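You operate a simulated robot arm through the tools that you are given. There is no shell and no other tool.

You run a simulated robot arm. Do the job below in one go: nothing can be reset, and whatever is moved stays where it is left.

## Task
Fit the clip named on the card to the slat in the clip setter.
Fine: lock the slat first; draw the pusher back and free the slat after.

Only the result counts: the job must be done as asked and must still hold three seconds after the hand-in. Knocking over, shifting, dropping, spilling or breaking anything else fails it.

## Robot
A 7-joint arm with a two-finger gripper, fixed in place. Base frame: the origin is at the foot of the arm, x ahead of it, y to its left, z up; the work surface is at about z = 0. Lengths are in m, angles in rad, forces in N, time in s.
With the tool pointing down near the work surface it reaches from about 0.16 to 0.38 m from the base axis. Its first joint turns from -1.257 to 1.257 rad. Payload 0.6 kg.
The tool frame sits at the grasp point between the pads (the TCP): z along the fingers, y along the line on which they close. The tips reach 0.022 m beyond it. The gripper opens to 0.092 m; its body begins 0.065 m behind the TCP.
Orientation is that of the tool frame in the base frame, as a unit quaternion [x, y, z, w]. With the fingers straight down and closing along the base's y, the tool's x points along the base's -x, its y along +y and its z along -z.

## Interface
- The arm moves only by the tool step_arm. Its argument "plan" is a list of rows, each a list of 7 numbers: the turn, a rotation vector about the base's x, y, z in units of 45 degrees (1.0 is 45 degrees), then the shift along the base's x, y, z in units of 300 mm (1.0 is 300 mm), then the finger opening in m, from 0 to 0.092. In form: [[ax, ay, az, x, y, z, claw], ...]. A call has 1 to 20 rows; each row is the pose to reach, as a shift and turn from the pose commanded when the call began. A call with a number of a shift or a turn outside -1 to 1 is refused whole. Each row takes 0.2 s and may step no farther than 0.05 m and 0.15 rad from the row before; otherwise, or with a gripper value out of range, the whole call is refused. A pose out of reach is approached as far as the arm can. The call stops where the force on the tool passes 90 N (or 10 N more than at its start, if that is more) or the arm is blocked; 0.2 s more then pass. The fingers move at their own pace (about 0.0599 m/s each) and stop on an object; they squeeze with about 26 N. The grip force told is the motor's: it shows also when the fingers shut on nothing. Time passes only in rows, and 0.2 s behind the last, so rows that repeat a pose let the fingers close. It gives the time, the measured TCP pose, the force on the tool (base axes), the opening and the grip force at its end, in the units of the frame above (readings bear some noise), with the torque about the TCP (base axes, N m) and any sound that the robot's microphone picked up.
- Cameras (640 x 400 px; columns grow to the right, rows downward): "scene" is fixed at [0.0617, -0.276, 0.4027]; the picture's right is [0.72, -0.70, 0.00], its down [-0.39, -0.40, -0.83] and it looks along [0.58, 0.59, -0.56] (base axes); focal length 214 px, centre (320, 200). "wrist" rides on the gripper at [0.071, 0.019, -0.102] in the tool frame; the picture's right is [-0.26, 0.97, 0.00], its down [-0.75, -0.20, -0.62] and it looks along [-0.60, -0.16, 0.78] (tool axes); focal length 280 px, centre (320, 200). There is no depth. A picture from a camera that has moved, and an enlarged one, comes with that camera's place and axes in the base frame and with its lens.
- grab_frame(camera): a new picture of that camera. It takes no simulated time.
- close_up(camera, box): a new picture of the part [left, top, right, bottom] of that camera's present view, enlarged. It takes no simulated time.
- job_done(): hands the job in; it is judged then, once.

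Nothing tells you positions but the pictures and the camera data. Unless the task says otherwise, let go and move clear before handing in.

The tools are called after "Call:" as name(argument=value, ...) on one line, values as JSON. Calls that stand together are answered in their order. step_arm: Moves the arm, as the interface text tells. Its arguments: {"type":"object","properties":{"plan":{"type":"array","items":{"type":"array","items":{"type":"number"}}}},"required":["plan"]} The other tools are called the same way: grab_frame (camera) takes a picture; close_up (camera, box) takes an enlarged picture of a part of a camera's view; job_done () hands the job in.

At the start:

```text
t: 0.0
tcp_pos: [0.1995, -0.0408, 0.3088]
orientation: [0.0, 1.0, 0.0, 0.001]
ft_force: [0.1, 0.6, -0.6]
wrist_torque: [-0.01, 0.0, 0.01]
grip_width: 0.0922
grasp_force: 0.0
```

scene: 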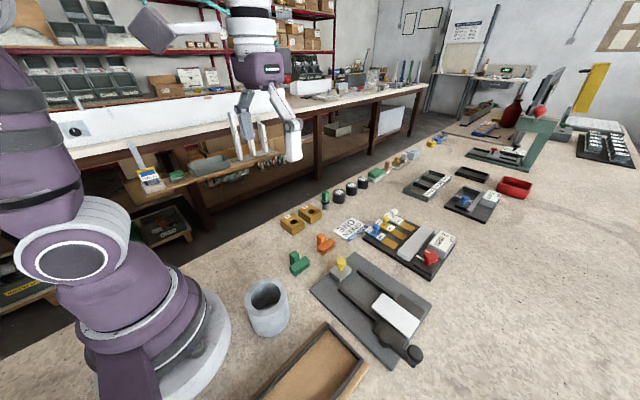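
wrist: 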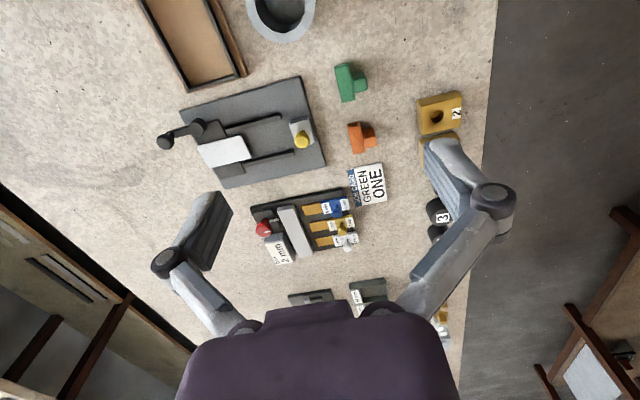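

I see a bench with several fixtures; the card seems to read "GREEN ONE", with a green and an orange clip beside it. I'll look closer at each before moving.

Call:
close_up(camera="scene", box=[270, 180, 470, 305])

Call:
close_up(camera="scene", box=[230, 230, 450, 380])

Call:
close_up(camera="wrist", box=[140, 50, 400, 210])

Call:
close_up(camera="wrist", box=[230, 150, 470, 310])

```text
3.20 times, centred on (370, 242) of scene
camera zoom: at [0.0617, -0.276, 0.4027], right [0.72, -0.7, 0.0], down [-0.39, -0.4, -0.83], along [0.58, 0.59, -0.56], focal length 686 px, centre (160, 64)
```

zoom: 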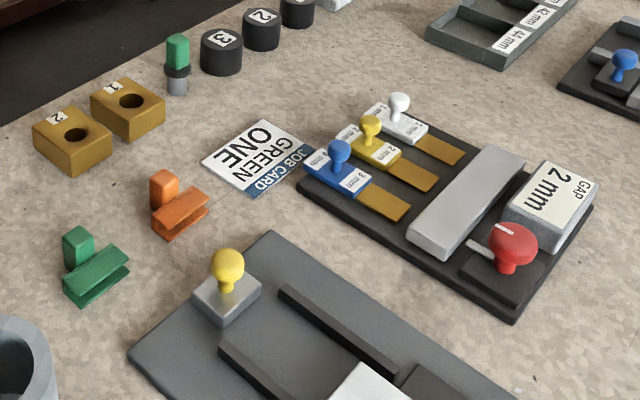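

```text
2.67 times, centred on (340, 305) of scene
camera zoom: at [0.0617, -0.276, 0.4027], right [0.72, -0.7, 0.0], down [-0.39, -0.4, -0.83], along [0.58, 0.59, -0.56], focal length 572 px, centre (267, -80)
```

zoom: 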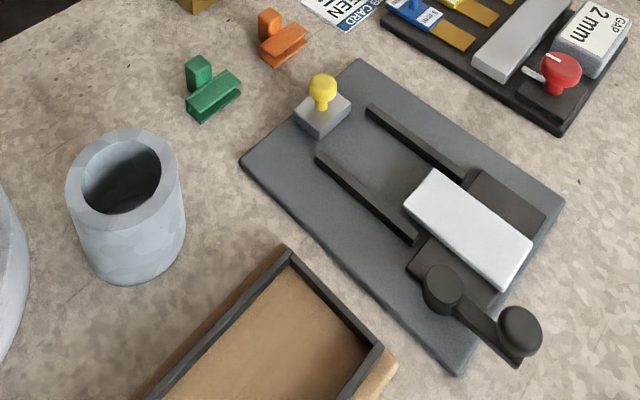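

```text
2.46 times, centred on (270, 130) of wrist
camera zoom: at [0.1275, -0.0205, 0.4109], right [0.26, 0.97, 0.0], down [0.75, -0.2, 0.63], along [0.6, -0.16, -0.78], focal length 690 px, centre (443, 372)
```

zoom: 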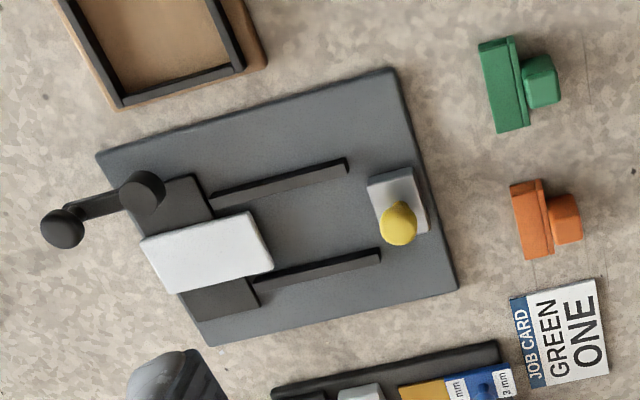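

```text
2.50 times, centred on (350, 230) of wrist
camera zoom: at [0.1275, -0.0205, 0.4109], right [0.26, 0.97, 0.0], down [0.75, -0.2, 0.63], along [0.6, -0.16, -0.78], focal length 701 px, centre (245, 125)
```

zoom: 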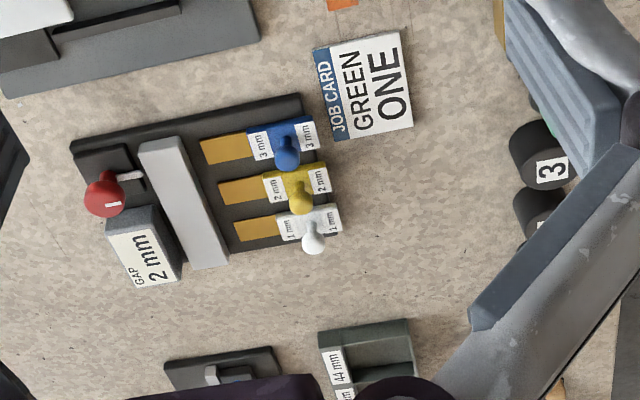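

The gray plate with two rails, a yellow-knobbed pusher, a white slat and a lever looks like the clip setter. I'll zoom in further to understand its parts and check for other cards.

Call:
close_up(camera="scene", box=[310, 240, 430, 315])

Call:
close_up(camera="scene", box=[340, 285, 440, 370])

Call:
close_up(camera="scene", box=[280, 225, 350, 280])

Call:
close_up(camera="scene", box=[100, 130, 300, 255])

Call:
close_up(camera="scene", box=[400, 60, 640, 220])

Call:
close_up(camera="wrist", box=[150, 70, 270, 190])

Call:
close_up(camera="wrist", box=[270, 50, 400, 160])

```text
5.33 times, centred on (370, 278) of scene
camera zoom: at [0.0617, -0.276, 0.4027], right [0.72, -0.7, 0.0], down [-0.39, -0.4, -0.83], along [0.58, 0.59, -0.56], focal length 1144 px, centre (53, -213)
```

zoom: 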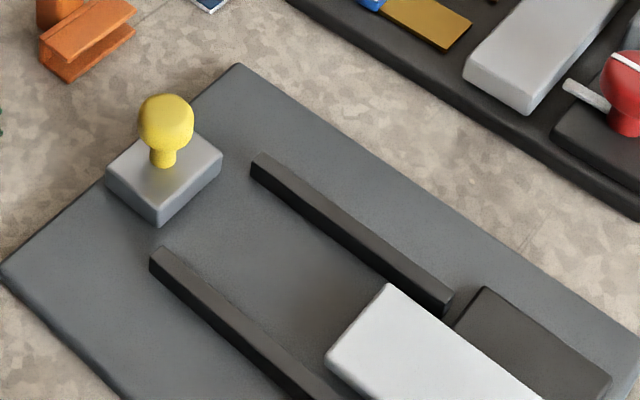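

```text
4.71 times, centred on (390, 328) of scene
camera zoom: at [0.0617, -0.276, 0.4027], right [0.72, -0.7, 0.0], down [-0.39, -0.4, -0.83], along [0.58, 0.59, -0.56], focal length 1009 px, centre (-9, -400)
```

zoom: 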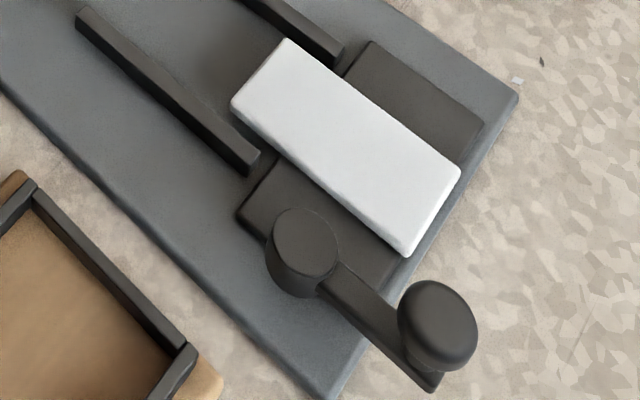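

```text
7.27 times, centred on (315, 252) of scene
camera zoom: at [0.0617, -0.276, 0.4027], right [0.72, -0.7, 0.0], down [-0.39, -0.4, -0.83], along [0.58, 0.59, -0.56], focal length 1560 px, centre (356, -182)
```

zoom: 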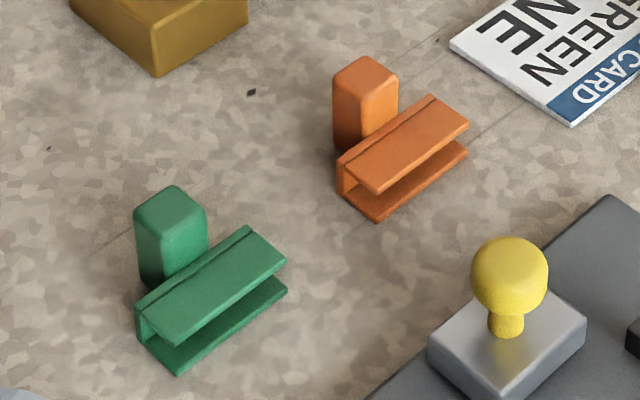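

```text
3.20 times, centred on (200, 192) of scene
camera zoom: at [0.0617, -0.276, 0.4027], right [0.72, -0.7, 0.0], down [-0.39, -0.4, -0.83], along [0.58, 0.59, -0.56], focal length 686 px, centre (704, 224)
```

zoom: 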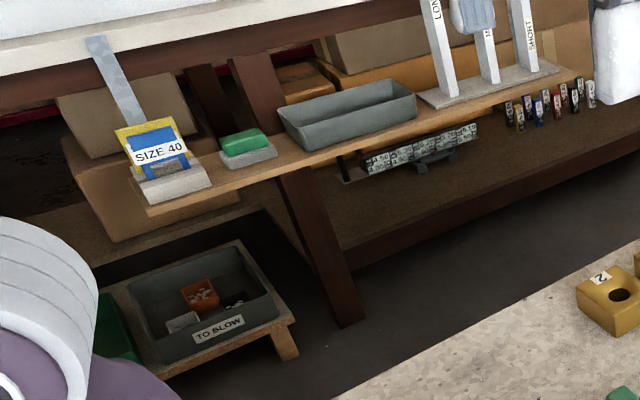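

```text
2.50 times, centred on (520, 140) of scene
camera zoom: at [0.0617, -0.276, 0.4027], right [0.72, -0.7, 0.0], down [-0.39, -0.4, -0.83], along [0.58, 0.59, -0.56], focal length 536 px, centre (-180, 350)
```

zoom: 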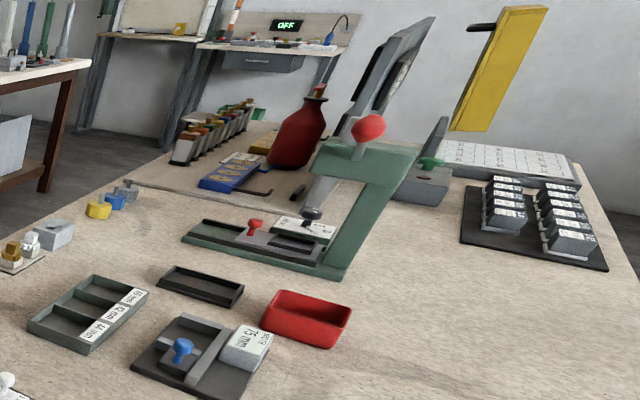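

```text
3.33 times, centred on (210, 130) of wrist
camera zoom: at [0.1275, -0.0205, 0.4109], right [0.26, 0.97, 0.0], down [0.75, -0.2, 0.63], along [0.6, -0.16, -0.78], focal length 935 px, centre (687, 433)
```

zoom: 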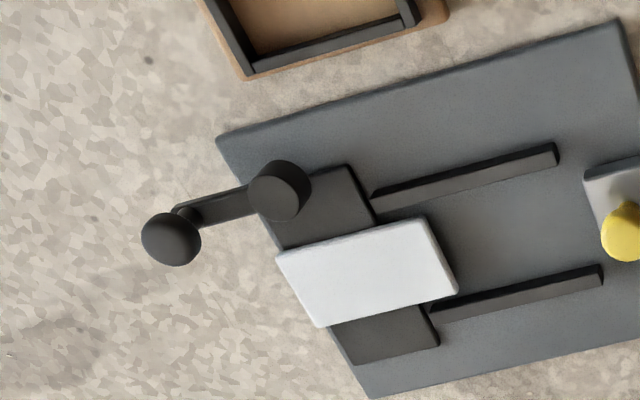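

```text
3.64 times, centred on (335, 105) of wrist
camera zoom: at [0.1275, -0.0205, 0.4109], right [0.26, 0.97, 0.0], down [0.75, -0.2, 0.63], along [0.6, -0.16, -0.78], focal length 1020 px, centre (266, 546)
```

zoom: 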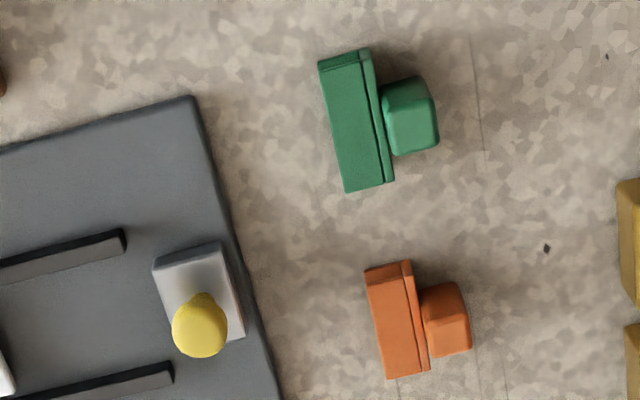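

The clip setter plate lies about x 0.22–0.37, y −0.26 to −0.074, with the channel axis near x 0.30. The slat's free end is at about y −0.185, the lever pivot at about (0.248, −0.234), and the green clip at about (0.25, −0.01) with its slot already facing −y. I'll move the arm over the setter for a closer look at the lever.

Call:
step_arm(plan=[[0, 0, 0, 0, -0.083, -0.0625, 0.092], [0, 0, 0, 0, -0.167, -0.125, 0.092], [0, 0, 0, 0, -0.25, -0.1875, 0.092], [0, 0, 0, 0, -0.333, -0.25, 0.092], [0, 0, 0, 0, -0.417, -0.3125, 0.092], [0, 0, 0, 0, -0.5, -0.375, 0.092], [0, 0, 0, 0, -0.583, -0.4375, 0.092], [0, 0, 0, 0, -0.667, -0.5, 0.092]])

Call:
grab_frame(camera="wrist")

Call:
grab_frame(camera="scene")

```text
t: 1.8
tcp_pos: [0.2014, -0.2398, 0.1582]
orientation: [-0.001, 1.0, 0.0, 0.0]
ft_force: [0.8, -0.1, 0.0]
wrist_torque: [0.0, 0.01, 0.03]
grip_width: 0.0921
grasp_force: 0.1
```

```text
taken
camera wrist: at [0.1301, -0.2209, 0.2607], right [0.26, 0.97, 0.0], down [0.75, -0.2, 0.63], along [0.6, -0.16, -0.78], focal length 280 px, centre (320, 200)
```

wrist: 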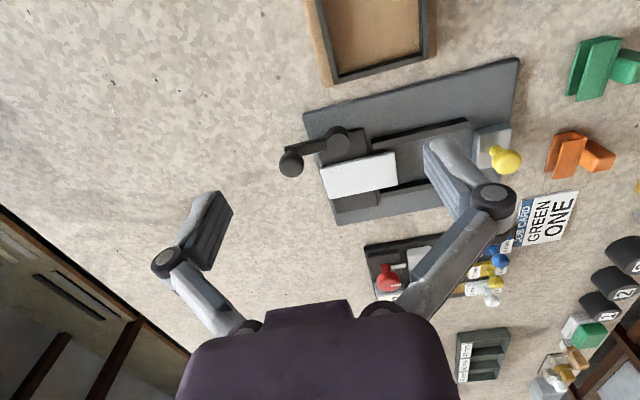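

```text
taken
```

scene: 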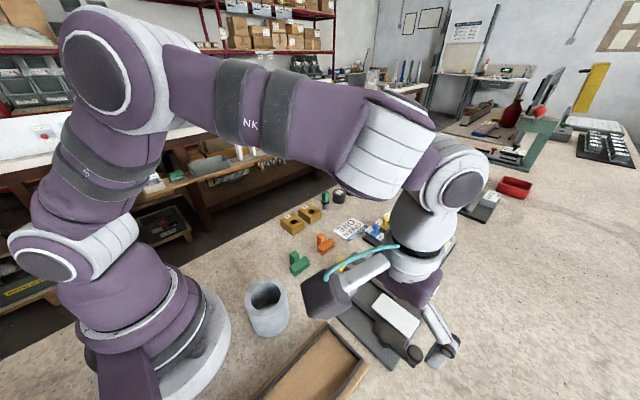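

I can see the lever and slat from above at closer range; I'll zoom in on them.

Call:
close_up(camera="wrist", box=[270, 100, 430, 220])

Call:
close_up(camera="scene", box=[350, 285, 440, 370])

```text
3.33 times, centred on (350, 160) of wrist
camera zoom: at [0.1301, -0.2209, 0.2607], right [0.26, 0.97, 0.0], down [0.75, -0.2, 0.63], along [0.6, -0.16, -0.78], focal length 935 px, centre (220, 333)
```

zoom: 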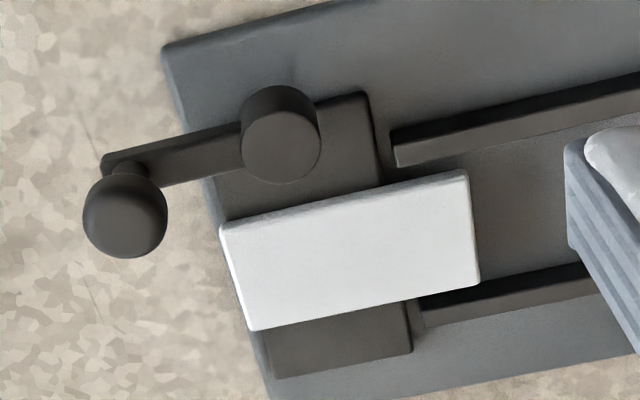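

```text
4.71 times, centred on (395, 328) of scene
camera zoom: at [0.0617, -0.276, 0.4027], right [0.72, -0.7, 0.0], down [-0.39, -0.4, -0.83], along [0.58, 0.59, -0.56], focal length 1009 px, centre (-33, -400)
```

zoom: 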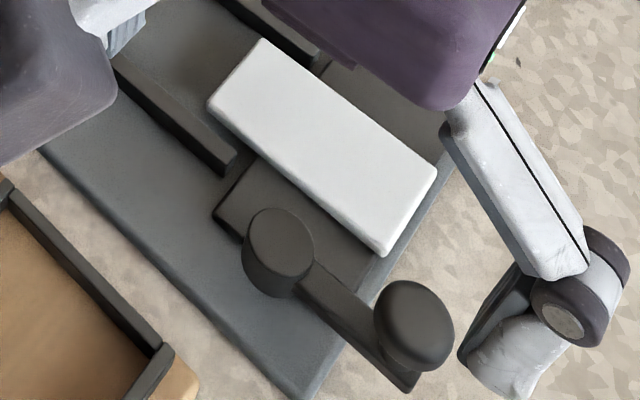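

The lever arm (top about z 0.022) looks just high enough to swing over the slat top (about z 0.016), and its knob is near (0.247, −0.278, 0.048). I'll turn the gripper clockwise so the fingers close along x and move over the knob.

Call:
step_arm(plan=[[0, 0, -0.1667, 0.013, -0.01, -0.015, 0.06], [0, 0, -0.3333, 0.026, -0.02, -0.03, 0.06], [0, 0, -0.5, 0.039, -0.03, -0.045, 0.06], [0, 0, -0.6667, 0.052, -0.04, -0.06, 0.06], [0, 0, -0.8333, 0.065, -0.05, -0.075, 0.06], [0, 0, -1.0, 0.0787, -0.0607, -0.0933, 0.06]])

Call:
grab_frame(camera="wrist")

```text
t: 3.2
tcp_pos: [0.2223, -0.2591, 0.1301]
orientation: [0.384, 0.923, 0.0, 0.001]
ft_force: [-0.7, 0.1, 0.2]
wrist_torque: [0.01, -0.03, 0.01]
grip_width: 0.06
grasp_force: 0.0
```

```text
taken
camera wrist: at [0.1858, -0.1949, 0.2331], right [0.87, 0.5, 0.0], down [0.39, -0.68, 0.63], along [0.31, -0.54, -0.78], focal length 280 px, centre (320, 200)
```

wrist: 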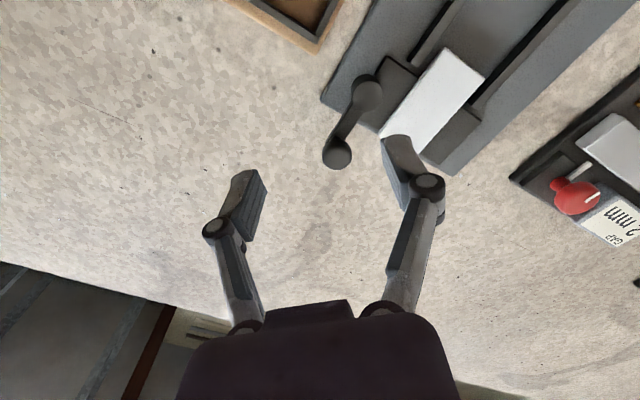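

The gripper has turned halfway. I'll finish the turn above the lever knob and check alignment.

Call:
step_arm(plan=[[0, 0, -0.1667, 0.013, -0.008, -0.017, 0.06], [0, 0, -0.3333, 0.027, -0.016, -0.034, 0.06], [0, 0, -0.5, 0.04, -0.025, -0.05, 0.06], [0, 0, -0.6667, 0.054, -0.033, -0.068, 0.06], [0, 0, -0.8333, 0.068, -0.042, -0.085, 0.06], [0, 0, -1.0, 0.0813, -0.05, -0.1027, 0.06]])

Call:
grab_frame(camera="wrist")

Call:
close_up(camera="scene", box=[340, 260, 480, 380])

```text
t: 4.6
tcp_pos: [0.248, -0.2734, 0.1003]
orientation: [0.708, 0.706, -0.001, 0.0]
ft_force: [0.5, -0.1, -0.3]
wrist_torque: [0.01, 0.03, -0.02]
grip_width: 0.0599
grasp_force: 0.0
```

```text
taken
camera wrist: at [0.2662, -0.2026, 0.2022], right [0.96, -0.26, 0.0], down [-0.21, -0.75, 0.63], along [-0.17, -0.6, -0.78], focal length 280 px, centre (320, 200)
```

wrist: 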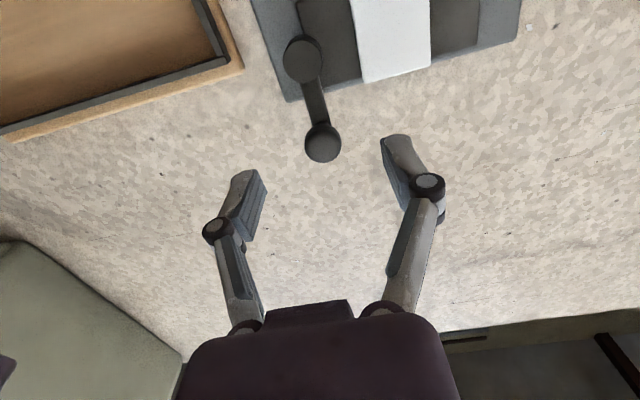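

```text
3.33 times, centred on (410, 320) of scene
camera zoom: at [0.0617, -0.276, 0.4027], right [0.72, -0.7, 0.0], down [-0.39, -0.4, -0.83], along [0.58, 0.59, -0.56], focal length 715 px, centre (20, -200)
```

zoom: 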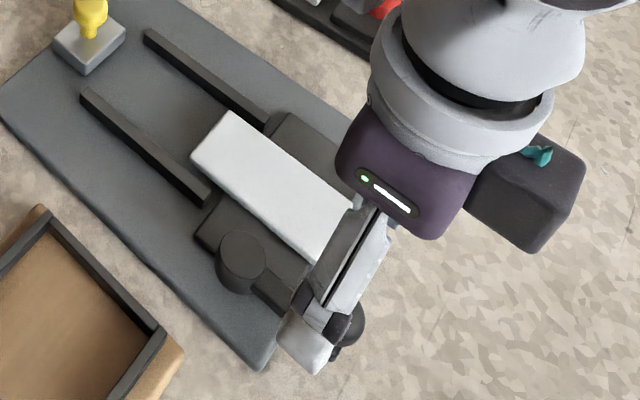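

The knob is centred between the fingers near (0.247, −0.278). I'll descend around it and close loosely.

Call:
step_arm(plan=[[0, 0, 0, 0, -0.003, -0.058, 0.06], [0, 0, 0, -0.001, -0.006, -0.116, 0.06], [0, 0, 0, -0.0015, -0.01, -0.172, 0.06], [0, 0, 0, -0.0015, -0.01, -0.172, 0.04], [0, 0, 0, -0.0015, -0.01, -0.172, 0.025], [0, 0, 0, -0.0015, -0.01, -0.172, 0.025]])

Call:
grab_frame(camera="wrist")

Call:
close_up(camera="scene", box=[340, 260, 480, 380])

```text
t: 6.0
tcp_pos: [0.2463, -0.2756, 0.0495]
orientation: [0.707, 0.707, 0.0, 0.0]
ft_force: [0.2, -0.1, 0.5]
wrist_torque: [0.03, -0.03, 0.01]
grip_width: 0.0251
grasp_force: 0.2
```

```text
taken
camera wrist: at [0.2649, -0.2045, 0.1519], right [0.97, -0.26, 0.0], down [-0.2, -0.75, 0.63], along [-0.16, -0.6, -0.78], focal length 280 px, centre (320, 200)
```

wrist: 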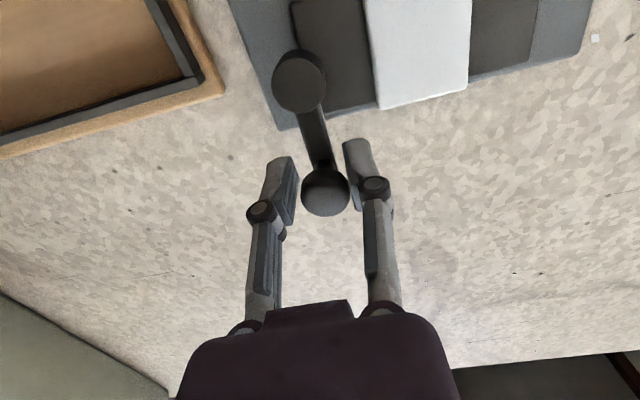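

```text
3.33 times, centred on (410, 320) of scene
camera zoom: at [0.0617, -0.276, 0.4027], right [0.72, -0.7, 0.0], down [-0.39, -0.4, -0.83], along [0.58, 0.59, -0.56], focal length 715 px, centre (20, -200)
```

zoom: 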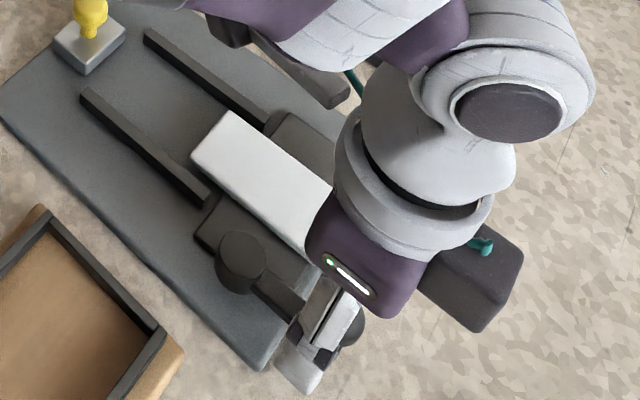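

The fingers cage the knob. I'll try a small counter-clockwise swing toward the slat and watch the force.

Call:
step_arm(plan=[[0, 0, 0.1667, 0.0178, 0.0012, 0, 0.025], [0, 0, 0.3333, 0.0354, 0.0047, 0, 0.025]])

Call:
grab_frame(camera="wrist")

```text
t: 6.6
tcp_pos: [0.2572, -0.2748, 0.051]
orientation: [0.608, 0.794, 0.0, 0.0]
ft_force: [0.1, -0.9, 0.4]
wrist_torque: [0.0, 0.01, -0.02]
grip_width: 0.0258
grasp_force: 0.7
```

```text
taken
camera wrist: at [0.2574, -0.2009, 0.1519], right [1.0, 0.0, 0.0], down [0.0, -0.78, 0.63], along [0.0, -0.63, -0.78], focal length 280 px, centre (320, 200)
```

wrist: 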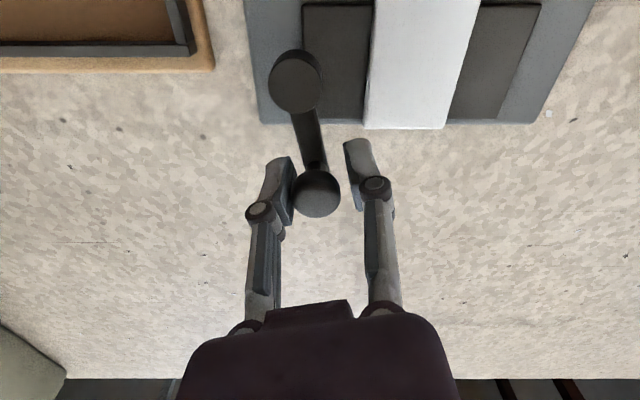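

The lever turns freely this way with almost no force, so I'll continue the arc over the slat.

Call:
step_arm(plan=[[0, 0, 0.1667, 0.0169, 0.0057, 0, 0.025], [0, 0, 0.3333, 0.033, 0.0136, 0, 0.025], [0, 0, 0.5, 0.0478, 0.0236, 0, 0.025], [0, 0, 0.6667, 0.0613, 0.0354, 0, 0.025], [0, 0, 0.8333, 0.0731, 0.0488, 0, 0.025], [0, 0, 1.0, 0.083, 0.0637, 0, 0.025]])

Call:
grab_frame(camera="wrist")

```text
t: 8.0
tcp_pos: [0.2814, -0.2557, 0.0489]
orientation: [0.257, 0.967, -0.001, 0.0]
ft_force: [0.2, -0.9, -0.1]
wrist_torque: [0.01, -0.01, 0.0]
grip_width: 0.0258
grasp_force: 0.5
```

```text
taken
camera wrist: at [0.2298, -0.204, 0.1514], right [0.71, 0.71, 0.0], down [0.55, -0.55, 0.63], along [0.44, -0.44, -0.78], focal length 280 px, centre (320, 200)
```

wrist: 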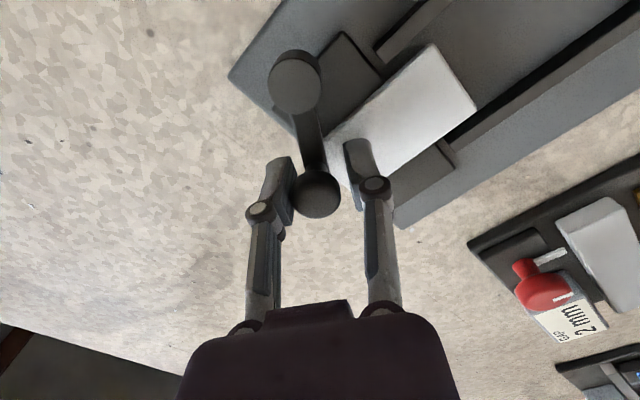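

The lever is at about 60° and moving freely. I'll continue to about 90° and check for a stop or a click.

Call:
step_arm(plan=[[0, 0, 0.1667, 0.0079, 0.016, 0, 0.025], [0, 0, 0.3333, 0.0136, 0.033, 0, 0.025], [0, 0, 0.5, 0.0171, 0.0505, 0, 0.025], [0, 0, 0.6667, 0.0183, 0.0683, 0, 0.025]])

Call:
grab_frame(camera="wrist")

Call:
close_up(camera="scene", box=[340, 260, 480, 380])

```text
t: 9.0
tcp_pos: [0.2881, -0.2347, 0.0501]
orientation: [-0.003, 1.0, 0.0, 0.002]
ft_force: [0.0, -1.8, -0.6]
wrist_torque: [-0.01, 0.01, -0.04]
grip_width: 0.0257
grasp_force: 0.0
```

```text
taken
camera wrist: at [0.2168, -0.2152, 0.1508], right [0.26, 0.97, 0.0], down [0.75, -0.2, 0.63], along [0.6, -0.16, -0.78], focal length 280 px, centre (320, 200)
```

wrist: 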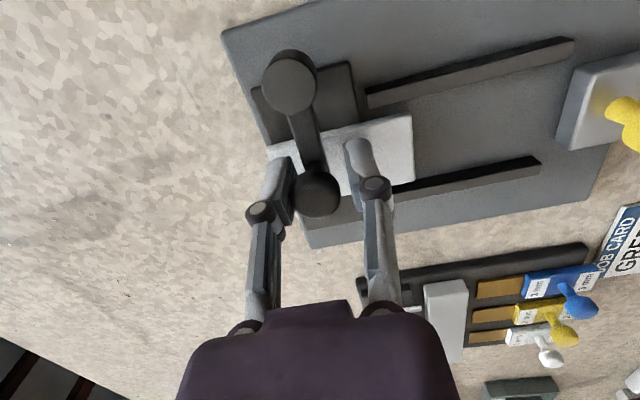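

```text
3.33 times, centred on (410, 320) of scene
camera zoom: at [0.0617, -0.276, 0.4027], right [0.72, -0.7, 0.0], down [-0.39, -0.4, -0.83], along [0.58, 0.59, -0.56], focal length 715 px, centre (20, -200)
```

zoom: 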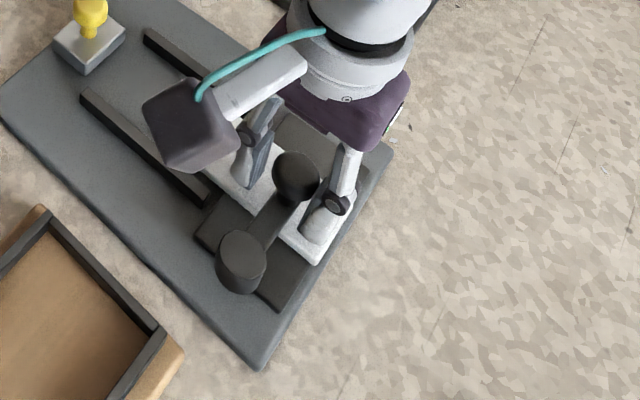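

The lever now lies across the slat at roughly 87°. I'll push slightly further to find its end stop.

Call:
step_arm(plan=[[0, 0, 0.0833, -0.0003, 0.0089, 0, 0.025], [0, 0, 0.1667, -0.0012, 0.0178, 0, 0.025]])

Call:
grab_frame(camera="wrist")

```text
t: 9.6
tcp_pos: [0.2881, -0.2296, 0.0494]
orientation: [-0.064, 0.998, -0.001, 0.0]
ft_force: [-0.3, -14.3, -4.4]
wrist_torque: [0.08, -0.05, -0.05]
grip_width: 0.0333
grasp_force: 6.4
```

```text
taken
camera wrist: at [0.2131, -0.2199, 0.1512], right [0.13, 0.99, 0.0], down [0.77, -0.1, 0.63], along [0.62, -0.09, -0.78], focal length 280 px, centre (320, 200)
```

wrist: 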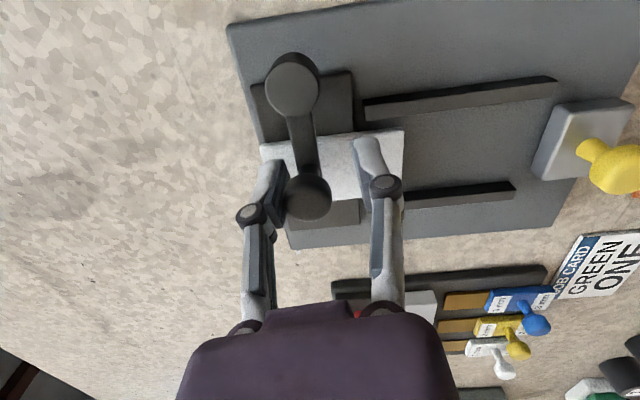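

The force rose sharply at about 90°, so the lever is at its stop and the slat should be locked. I'll open the fingers, lift clear, and check the lever.

Call:
step_arm(plan=[[0, 0, -0.0833, 0.0003, -0.0107, 0, 0.033], [0, 0, -0.1667, 0.0012, -0.0145, 0, 0.045], [0, 0, -0.1667, 0.0012, -0.0145, 0, 0.06], [0, 0, -0.1667, 0.0012, -0.0145, 0.05, 0.06], [0, 0, -0.1667, 0.0012, -0.0145, 0.15, 0.06], [0, 0, -0.1667, -0.05, 0.05, 0.25, 0.06], [0, 0, -0.1667, -0.1, 0.15, 0.35, 0.06]])

Call:
grab_frame(camera="wrist")

Call:
close_up(camera="scene", box=[300, 230, 460, 370])

```text
t: 11.2
tcp_pos: [0.2578, -0.1823, 0.1524]
orientation: [0.001, 1.0, 0.0, 0.001]
ft_force: [0.1, 0.7, -0.7]
wrist_torque: [0.01, -0.01, 0.02]
grip_width: 0.0601
grasp_force: 0.0
```

```text
taken
camera wrist: at [0.187, -0.1639, 0.2557], right [0.26, 0.97, 0.0], down [0.75, -0.2, 0.63], along [0.6, -0.16, -0.78], focal length 280 px, centre (320, 200)
```

wrist: 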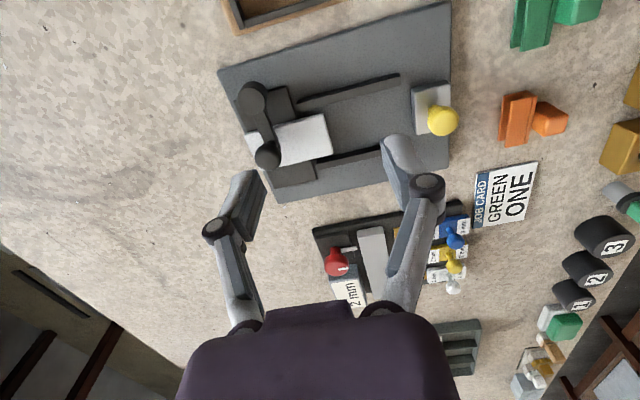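

```text
2.86 times, centred on (380, 300) of scene
camera zoom: at [0.0617, -0.276, 0.4027], right [0.72, -0.7, 0.0], down [-0.39, -0.4, -0.83], along [0.58, 0.59, -0.56], focal length 613 px, centre (149, -86)
```

zoom: 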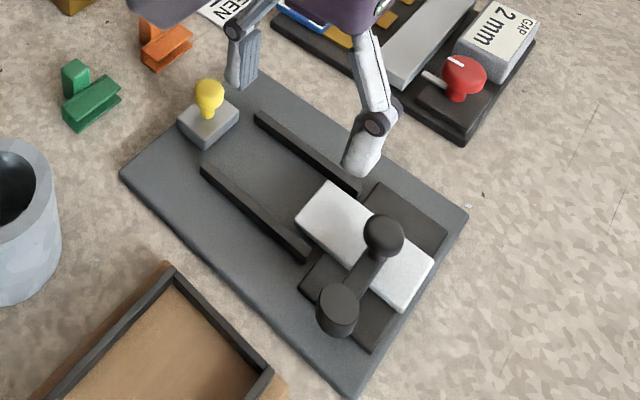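

The lever lies across the slat and stays there. I'll take zooms to refine the positions of the channel, slat end, pusher and clip.

Call:
close_up(camera="wrist", box=[210, 60, 390, 195])

Call:
close_up(camera="wrist", box=[380, 0, 640, 180])

Call:
close_up(camera="scene", box=[270, 230, 370, 310])

```text
2.96 times, centred on (300, 128) of wrist
camera zoom: at [0.187, -0.1639, 0.2557], right [0.26, 0.97, 0.0], down [0.75, -0.2, 0.63], along [0.6, -0.16, -0.78], focal length 831 px, centre (379, 415)
```

zoom: 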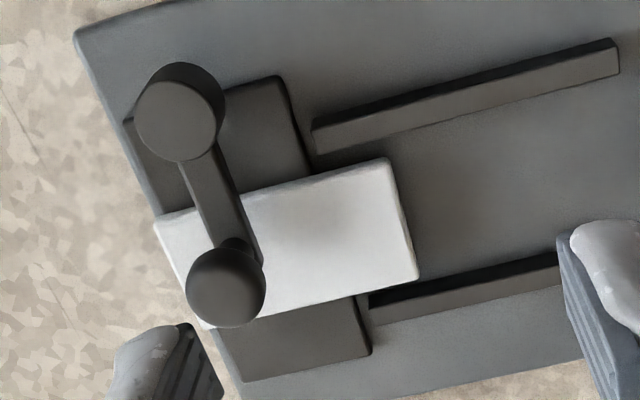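

```text
2.22 times, centred on (510, 90) of wrist
camera zoom: at [0.187, -0.1639, 0.2557], right [0.26, 0.97, 0.0], down [0.75, -0.2, 0.63], along [0.6, -0.16, -0.78], focal length 623 px, centre (-102, 444)
```

zoom: 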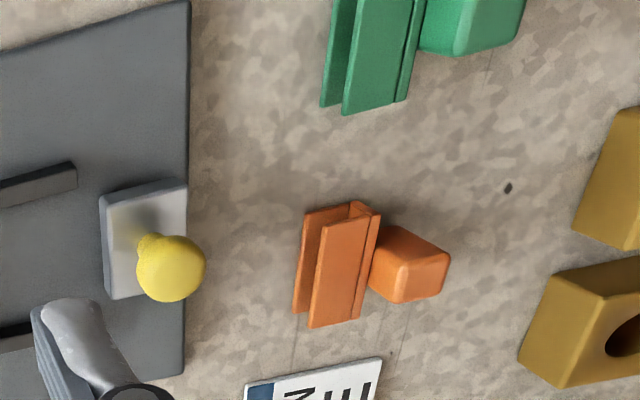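

```text
5.00 times, centred on (320, 270) of scene
camera zoom: at [0.0617, -0.276, 0.4027], right [0.72, -0.7, 0.0], down [-0.39, -0.4, -0.83], along [0.58, 0.59, -0.56], focal length 1072 px, centre (320, -150)
```

zoom: 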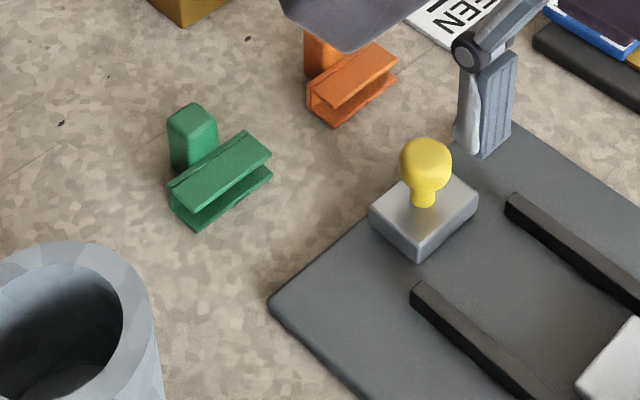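

The slat is held by the lever at x ≈ 0.299, with the channel between about x 0.271 and 0.327. I'll turn the gripper so it closes along x and move above the green clip's post.

Call:
step_arm(plan=[[0, 0, -0.1667, -0.002, 0.05, -0.008, 0.06], [0, 0, -0.3333, -0.004, 0.1, -0.016, 0.06], [0, 0, -0.5, -0.006, 0.15, -0.025, 0.06], [0, 0, -0.6667, -0.008, 0.2, -0.034, 0.06], [0, 0, -0.8333, -0.01, 0.25, -0.042, 0.06], [0, 0, -1.0, -0.0133, 0.3067, -0.05, 0.06]])

Call:
step_arm(plan=[[0, 0, -0.1667, -0.002, 0.05, -0.008, 0.06], [0, 0, -0.3333, -0.004, 0.1, -0.016, 0.06], [0, 0, -0.5, -0.006, 0.15, -0.025, 0.06], [0, 0, -0.6667, -0.008, 0.2, -0.034, 0.06], [0, 0, -0.8333, -0.01, 0.25, -0.042, 0.06], [0, 0, -1.0, -0.0133, 0.3067, -0.05, 0.06]])

Call:
grab_frame(camera="wrist")

Call:
grab_frame(camera="scene")

```text
t: 12.6
tcp_pos: [0.2529, -0.0938, 0.1382]
orientation: [0.384, 0.923, -0.001, 0.0]
ft_force: [0.3, -0.7, -1.0]
wrist_torque: [0.0, 0.0, -0.03]
grip_width: 0.06
grasp_force: 0.0
```

```text
t: 14.0
tcp_pos: [0.2478, -0.0011, 0.1232]
orientation: [0.707, 0.707, 0.0, 0.0]
ft_force: [-0.3, 0.2, 0.6]
wrist_torque: [-0.03, -0.01, 0.0]
grip_width: 0.0599
grasp_force: 0.1
```

```text
taken
camera wrist: at [0.2668, 0.0695, 0.2254], right [0.96, -0.26, 0.0], down [-0.2, -0.75, 0.63], along [-0.16, -0.6, -0.78], focal length 280 px, centre (320, 200)
```

wrist: 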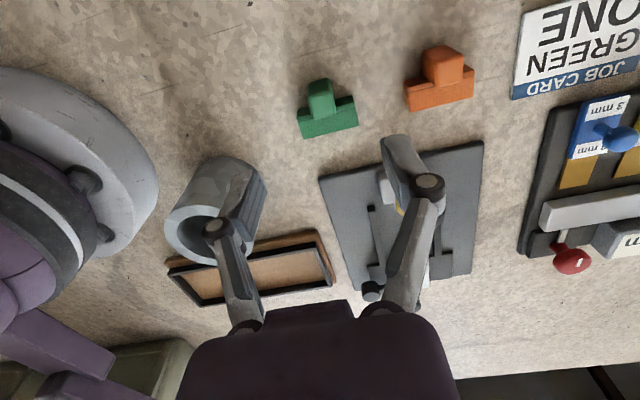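

```text
taken
```

scene: 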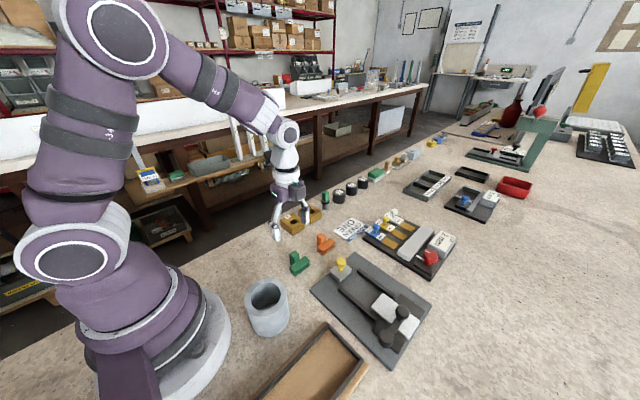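

The gripper is above the green clip. I'll zoom in on it to measure the post.

Call:
close_up(camera="wrist", box=[280, 65, 380, 145])

Call:
close_up(camera="scene", box=[265, 235, 325, 285])

```text
5.00 times, centred on (330, 105) of wrist
camera zoom: at [0.2668, 0.0695, 0.2254], right [0.96, -0.26, 0.0], down [-0.2, -0.75, 0.63], along [-0.16, -0.6, -0.78], focal length 1402 px, centre (270, 675)
```

zoom: 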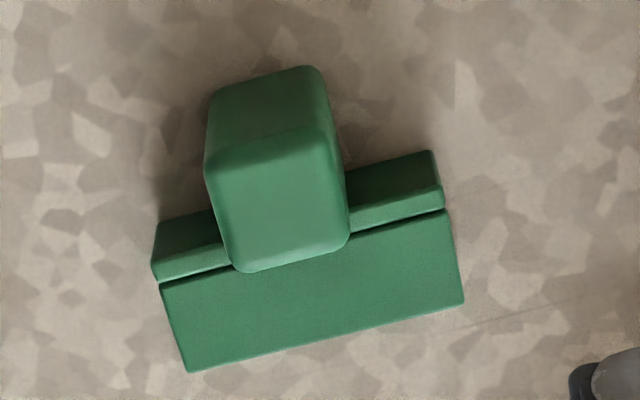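

```text
8.00 times, centred on (295, 260) of scene
camera zoom: at [0.0617, -0.276, 0.4027], right [0.72, -0.7, 0.0], down [-0.39, -0.4, -0.83], along [0.58, 0.59, -0.56], focal length 1716 px, centre (520, -280)
```

zoom: 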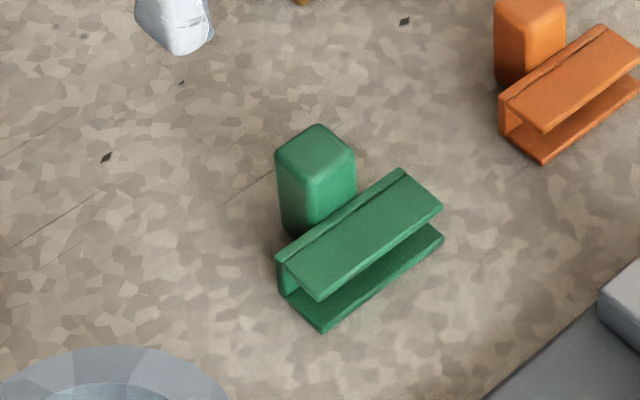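

The green clip's post is about 16 mm wide, centred near (0.250, 0.002), with its top near z 0.034. I'll descend part way with the fingers open and verify.

Call:
step_arm(plan=[[0, 0, 0, 0.003, 0.005, -0.07, 0.05], [0, 0, 0, 0.006, 0.01, -0.14, 0.05], [0, 0, 0, 0.008, 0.0143, -0.21, 0.05], [0, 0, 0, 0.008, 0.0143, -0.21, 0.05]])

Call:
grab_frame(camera="wrist")

Call:
close_up(camera="scene", box=[250, 210, 350, 290])

```text
t: 15.0
tcp_pos: [0.2523, 0.0043, 0.0586]
orientation: [0.706, 0.708, -0.001, 0.0]
ft_force: [0.1, -0.4, -0.1]
wrist_torque: [0.0, -0.01, -0.04]
grip_width: 0.0499
grasp_force: 0.0
```

```text
taken
camera wrist: at [0.2712, 0.0757, 0.1615], right [0.97, -0.26, 0.0], down [-0.2, -0.75, 0.63], along [-0.16, -0.6, -0.78], focal length 280 px, centre (320, 200)
```

wrist: 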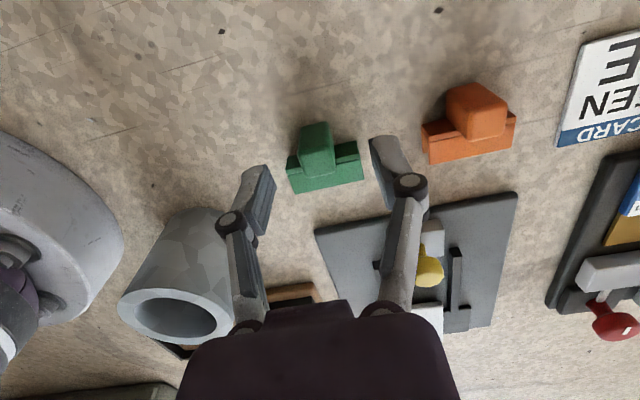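

```text
5.00 times, centred on (300, 250) of scene
camera zoom: at [0.0617, -0.276, 0.4027], right [0.72, -0.7, 0.0], down [-0.39, -0.4, -0.83], along [0.58, 0.59, -0.56], focal length 1072 px, centre (420, -50)
```

zoom: 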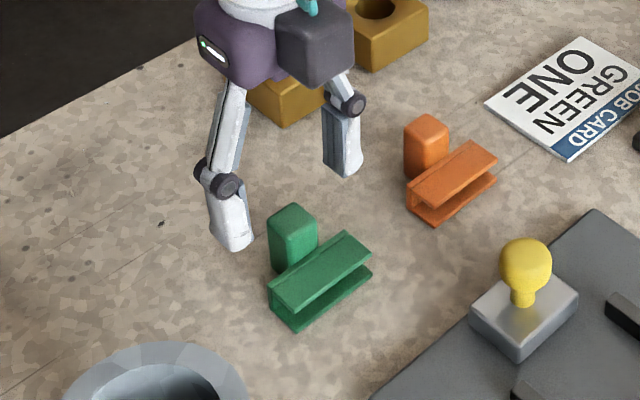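

Fingers are either side of the post and higher than it. I'll zoom in to check centring before the final descent.

Call:
close_up(camera="wrist", box=[220, 105, 420, 230])

```text
3.20 times, centred on (320, 168) of wrist
camera zoom: at [0.2712, 0.0757, 0.1615], right [0.97, -0.26, 0.0], down [-0.2, -0.75, 0.63], along [-0.16, -0.6, -0.78], focal length 897 px, centre (320, 304)
```

zoom: 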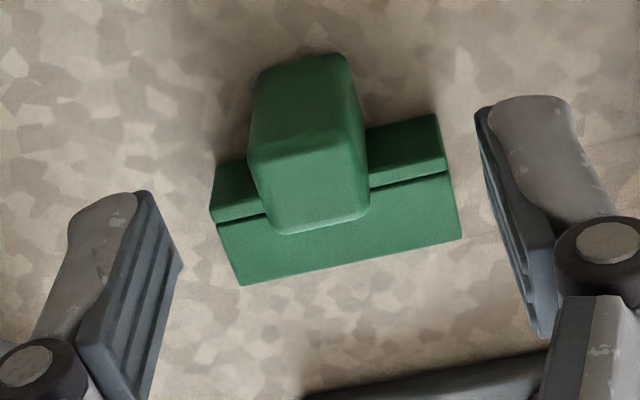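

The post is centred near (0.2504, 0.003). I'll descend so the tips stay just above the clip's channel part and close on the post.

Call:
step_arm(plan=[[0, 0, 0, -0.003, -0.001, -0.035, 0.05], [0, 0, 0, -0.006, -0.002, -0.066, 0.05], [0, 0, 0, -0.006, -0.002, -0.066, 0.05]])

Call:
close_up(camera="wrist", box=[220, 105, 420, 230])

Call:
close_up(camera="scene", box=[250, 210, 350, 290])

```text
t: 15.8
tcp_pos: [0.2514, 0.0037, 0.0408]
orientation: [0.707, 0.707, -0.002, -0.001]
ft_force: [-0.7, 0.5, -0.1]
wrist_torque: [-0.02, 0.0, 0.01]
grip_width: 0.05
grasp_force: 0.1
```

```text
3.20 times, centred on (320, 168) of wrist
camera zoom: at [0.2699, 0.0748, 0.1422], right [0.97, -0.26, 0.0], down [-0.2, -0.75, 0.63], along [-0.16, -0.6, -0.78], focal length 897 px, centre (320, 304)
```

zoom: 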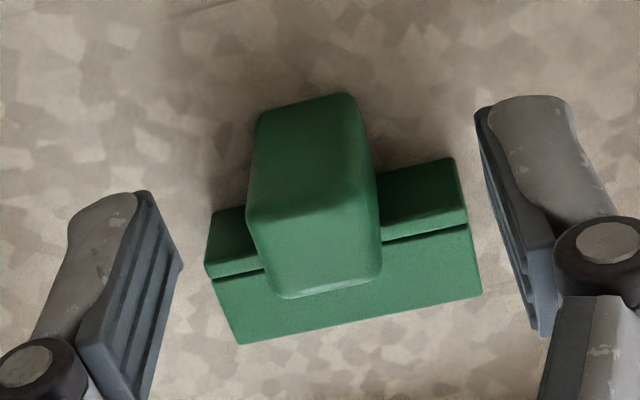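

```text
5.00 times, centred on (300, 250) of scene
camera zoom: at [0.0617, -0.276, 0.4027], right [0.72, -0.7, 0.0], down [-0.39, -0.4, -0.83], along [0.58, 0.59, -0.56], focal length 1072 px, centre (420, -50)
```

zoom: 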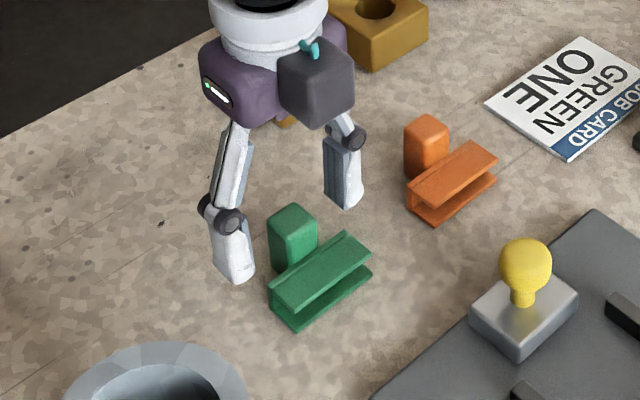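

The fingers straddle the post with tips at about z 0.018. I'll drop 2 mm more and close on the post.

Call:
step_arm(plan=[[0, 0, 0, -0.0015, -0.001, -0.006, 0.05], [0, 0, 0, -0.0015, -0.001, -0.006, 0.03], [0, 0, 0, -0.0015, -0.001, -0.006, 0.01], [0, 0, 0, -0.0015, -0.001, -0.006, 0.005], [0, 0, 0, -0.0015, -0.001, -0.006, 0.005]])

Call:
close_up(camera="wrist", box=[220, 105, 420, 230])

Call:
close_up(camera="scene", box=[250, 210, 350, 290])

```text
t: 17.0
tcp_pos: [0.2508, 0.0022, 0.0379]
orientation: [0.707, 0.707, -0.001, 0.0]
ft_force: [0.3, -0.6, 0.1]
wrist_torque: [-0.02, 0.02, -0.01]
grip_width: 0.0168
grasp_force: 25.4
```

```text
3.20 times, centred on (320, 168) of wrist
camera zoom: at [0.2695, 0.0738, 0.1399], right [0.97, -0.26, 0.0], down [-0.2, -0.75, 0.63], along [-0.16, -0.6, -0.78], focal length 897 px, centre (320, 304)
```

zoom: 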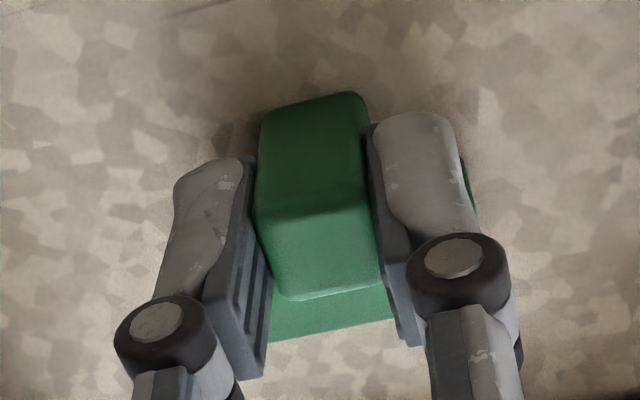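

```text
5.00 times, centred on (300, 250) of scene
camera zoom: at [0.0617, -0.276, 0.4027], right [0.72, -0.7, 0.0], down [-0.39, -0.4, -0.83], along [0.58, 0.59, -0.56], focal length 1072 px, centre (420, -50)
```

zoom: 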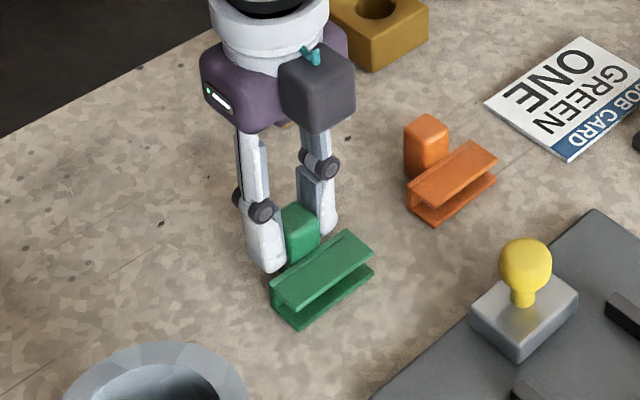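

The clip's post is firmly gripped (16.8 mm, 25 N). I'll lift it and carry it over the channel between the slat and pusher.

Call:
step_arm(plan=[[0, 0, 0, 0, 0, 0.03, 0.005], [0, 0, 0, 0, 0, 0.11, 0.005], [0, 0, 0, 0, 0, 0.19, 0.005], [0, 0, 0, 0, 0, 0.267, 0.005], [0, 0, 0, 0.03, -0.08, 0.267, 0.005], [0, 0, 0, 0.06, -0.16, 0.267, 0.005], [0, 0, 0, 0.09, -0.25, 0.267, 0.005], [0, 0, 0, 0.12, -0.34, 0.267, 0.005], [0, 0, 0, 0.14, -0.42, 0.267, 0.005], [0, 0, 0, 0.1617, -0.4827, 0.267, 0.005], [0, 0, 0, 0.1617, -0.4827, 0.267, 0.005]])

Call:
grab_frame(camera="wrist")

Call:
close_up(camera="scene", box=[280, 200, 440, 330])

```text
t: 19.4
tcp_pos: [0.2992, -0.1411, 0.1176]
orientation: [0.707, 0.707, -0.001, 0.001]
ft_force: [-0.8, -0.2, 0.0]
wrist_torque: [-0.01, 0.01, 0.01]
grip_width: 0.0166
grasp_force: 26.5
```

```text
taken
camera wrist: at [0.3175, -0.0694, 0.2213], right [0.97, -0.26, 0.0], down [-0.2, -0.75, 0.63], along [-0.16, -0.6, -0.78], focal length 280 px, centre (320, 200)
```

wrist: 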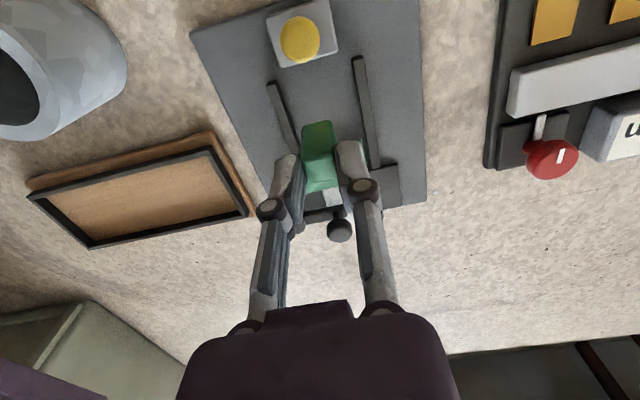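

```text
3.08 times, centred on (360, 265) of scene
camera zoom: at [0.0617, -0.276, 0.4027], right [0.72, -0.7, 0.0], down [-0.39, -0.4, -0.83], along [0.58, 0.59, -0.56], focal length 660 px, centre (197, 0)
```

zoom: 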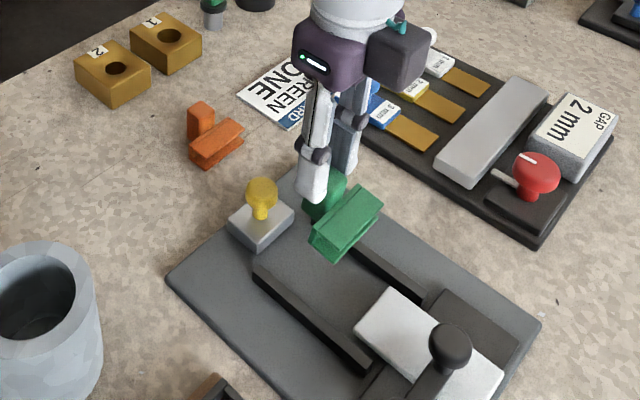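

The clip is held above the channel. I'll zoom in to check its lateral alignment with the rails and slat.

Call:
close_up(camera="wrist", box=[180, 0, 440, 220])

Call:
close_up(camera="wrist", box=[250, 40, 410, 160])

```text
1.82 times, centred on (310, 110) of wrist
camera zoom: at [0.3175, -0.0694, 0.2213], right [0.97, -0.26, 0.0], down [-0.2, -0.75, 0.63], along [-0.16, -0.6, -0.78], focal length 510 px, centre (338, 364)
```

zoom: 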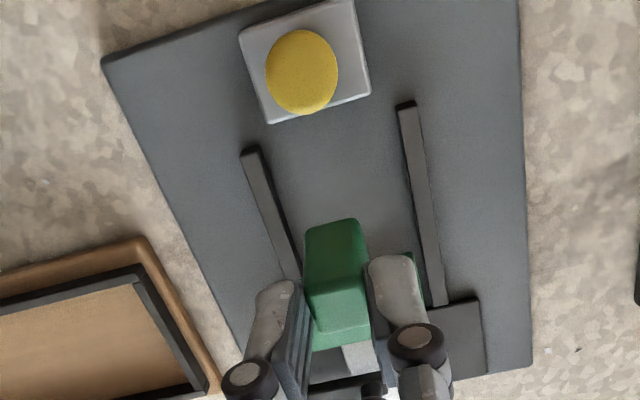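

```text
3.33 times, centred on (330, 100) of wrist
camera zoom: at [0.3175, -0.0694, 0.2213], right [0.97, -0.26, 0.0], down [-0.2, -0.75, 0.63], along [-0.16, -0.6, -0.78], focal length 935 px, centre (287, 533)
```

zoom: 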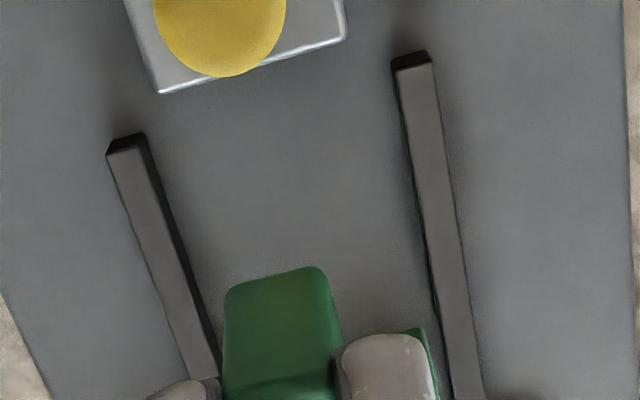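

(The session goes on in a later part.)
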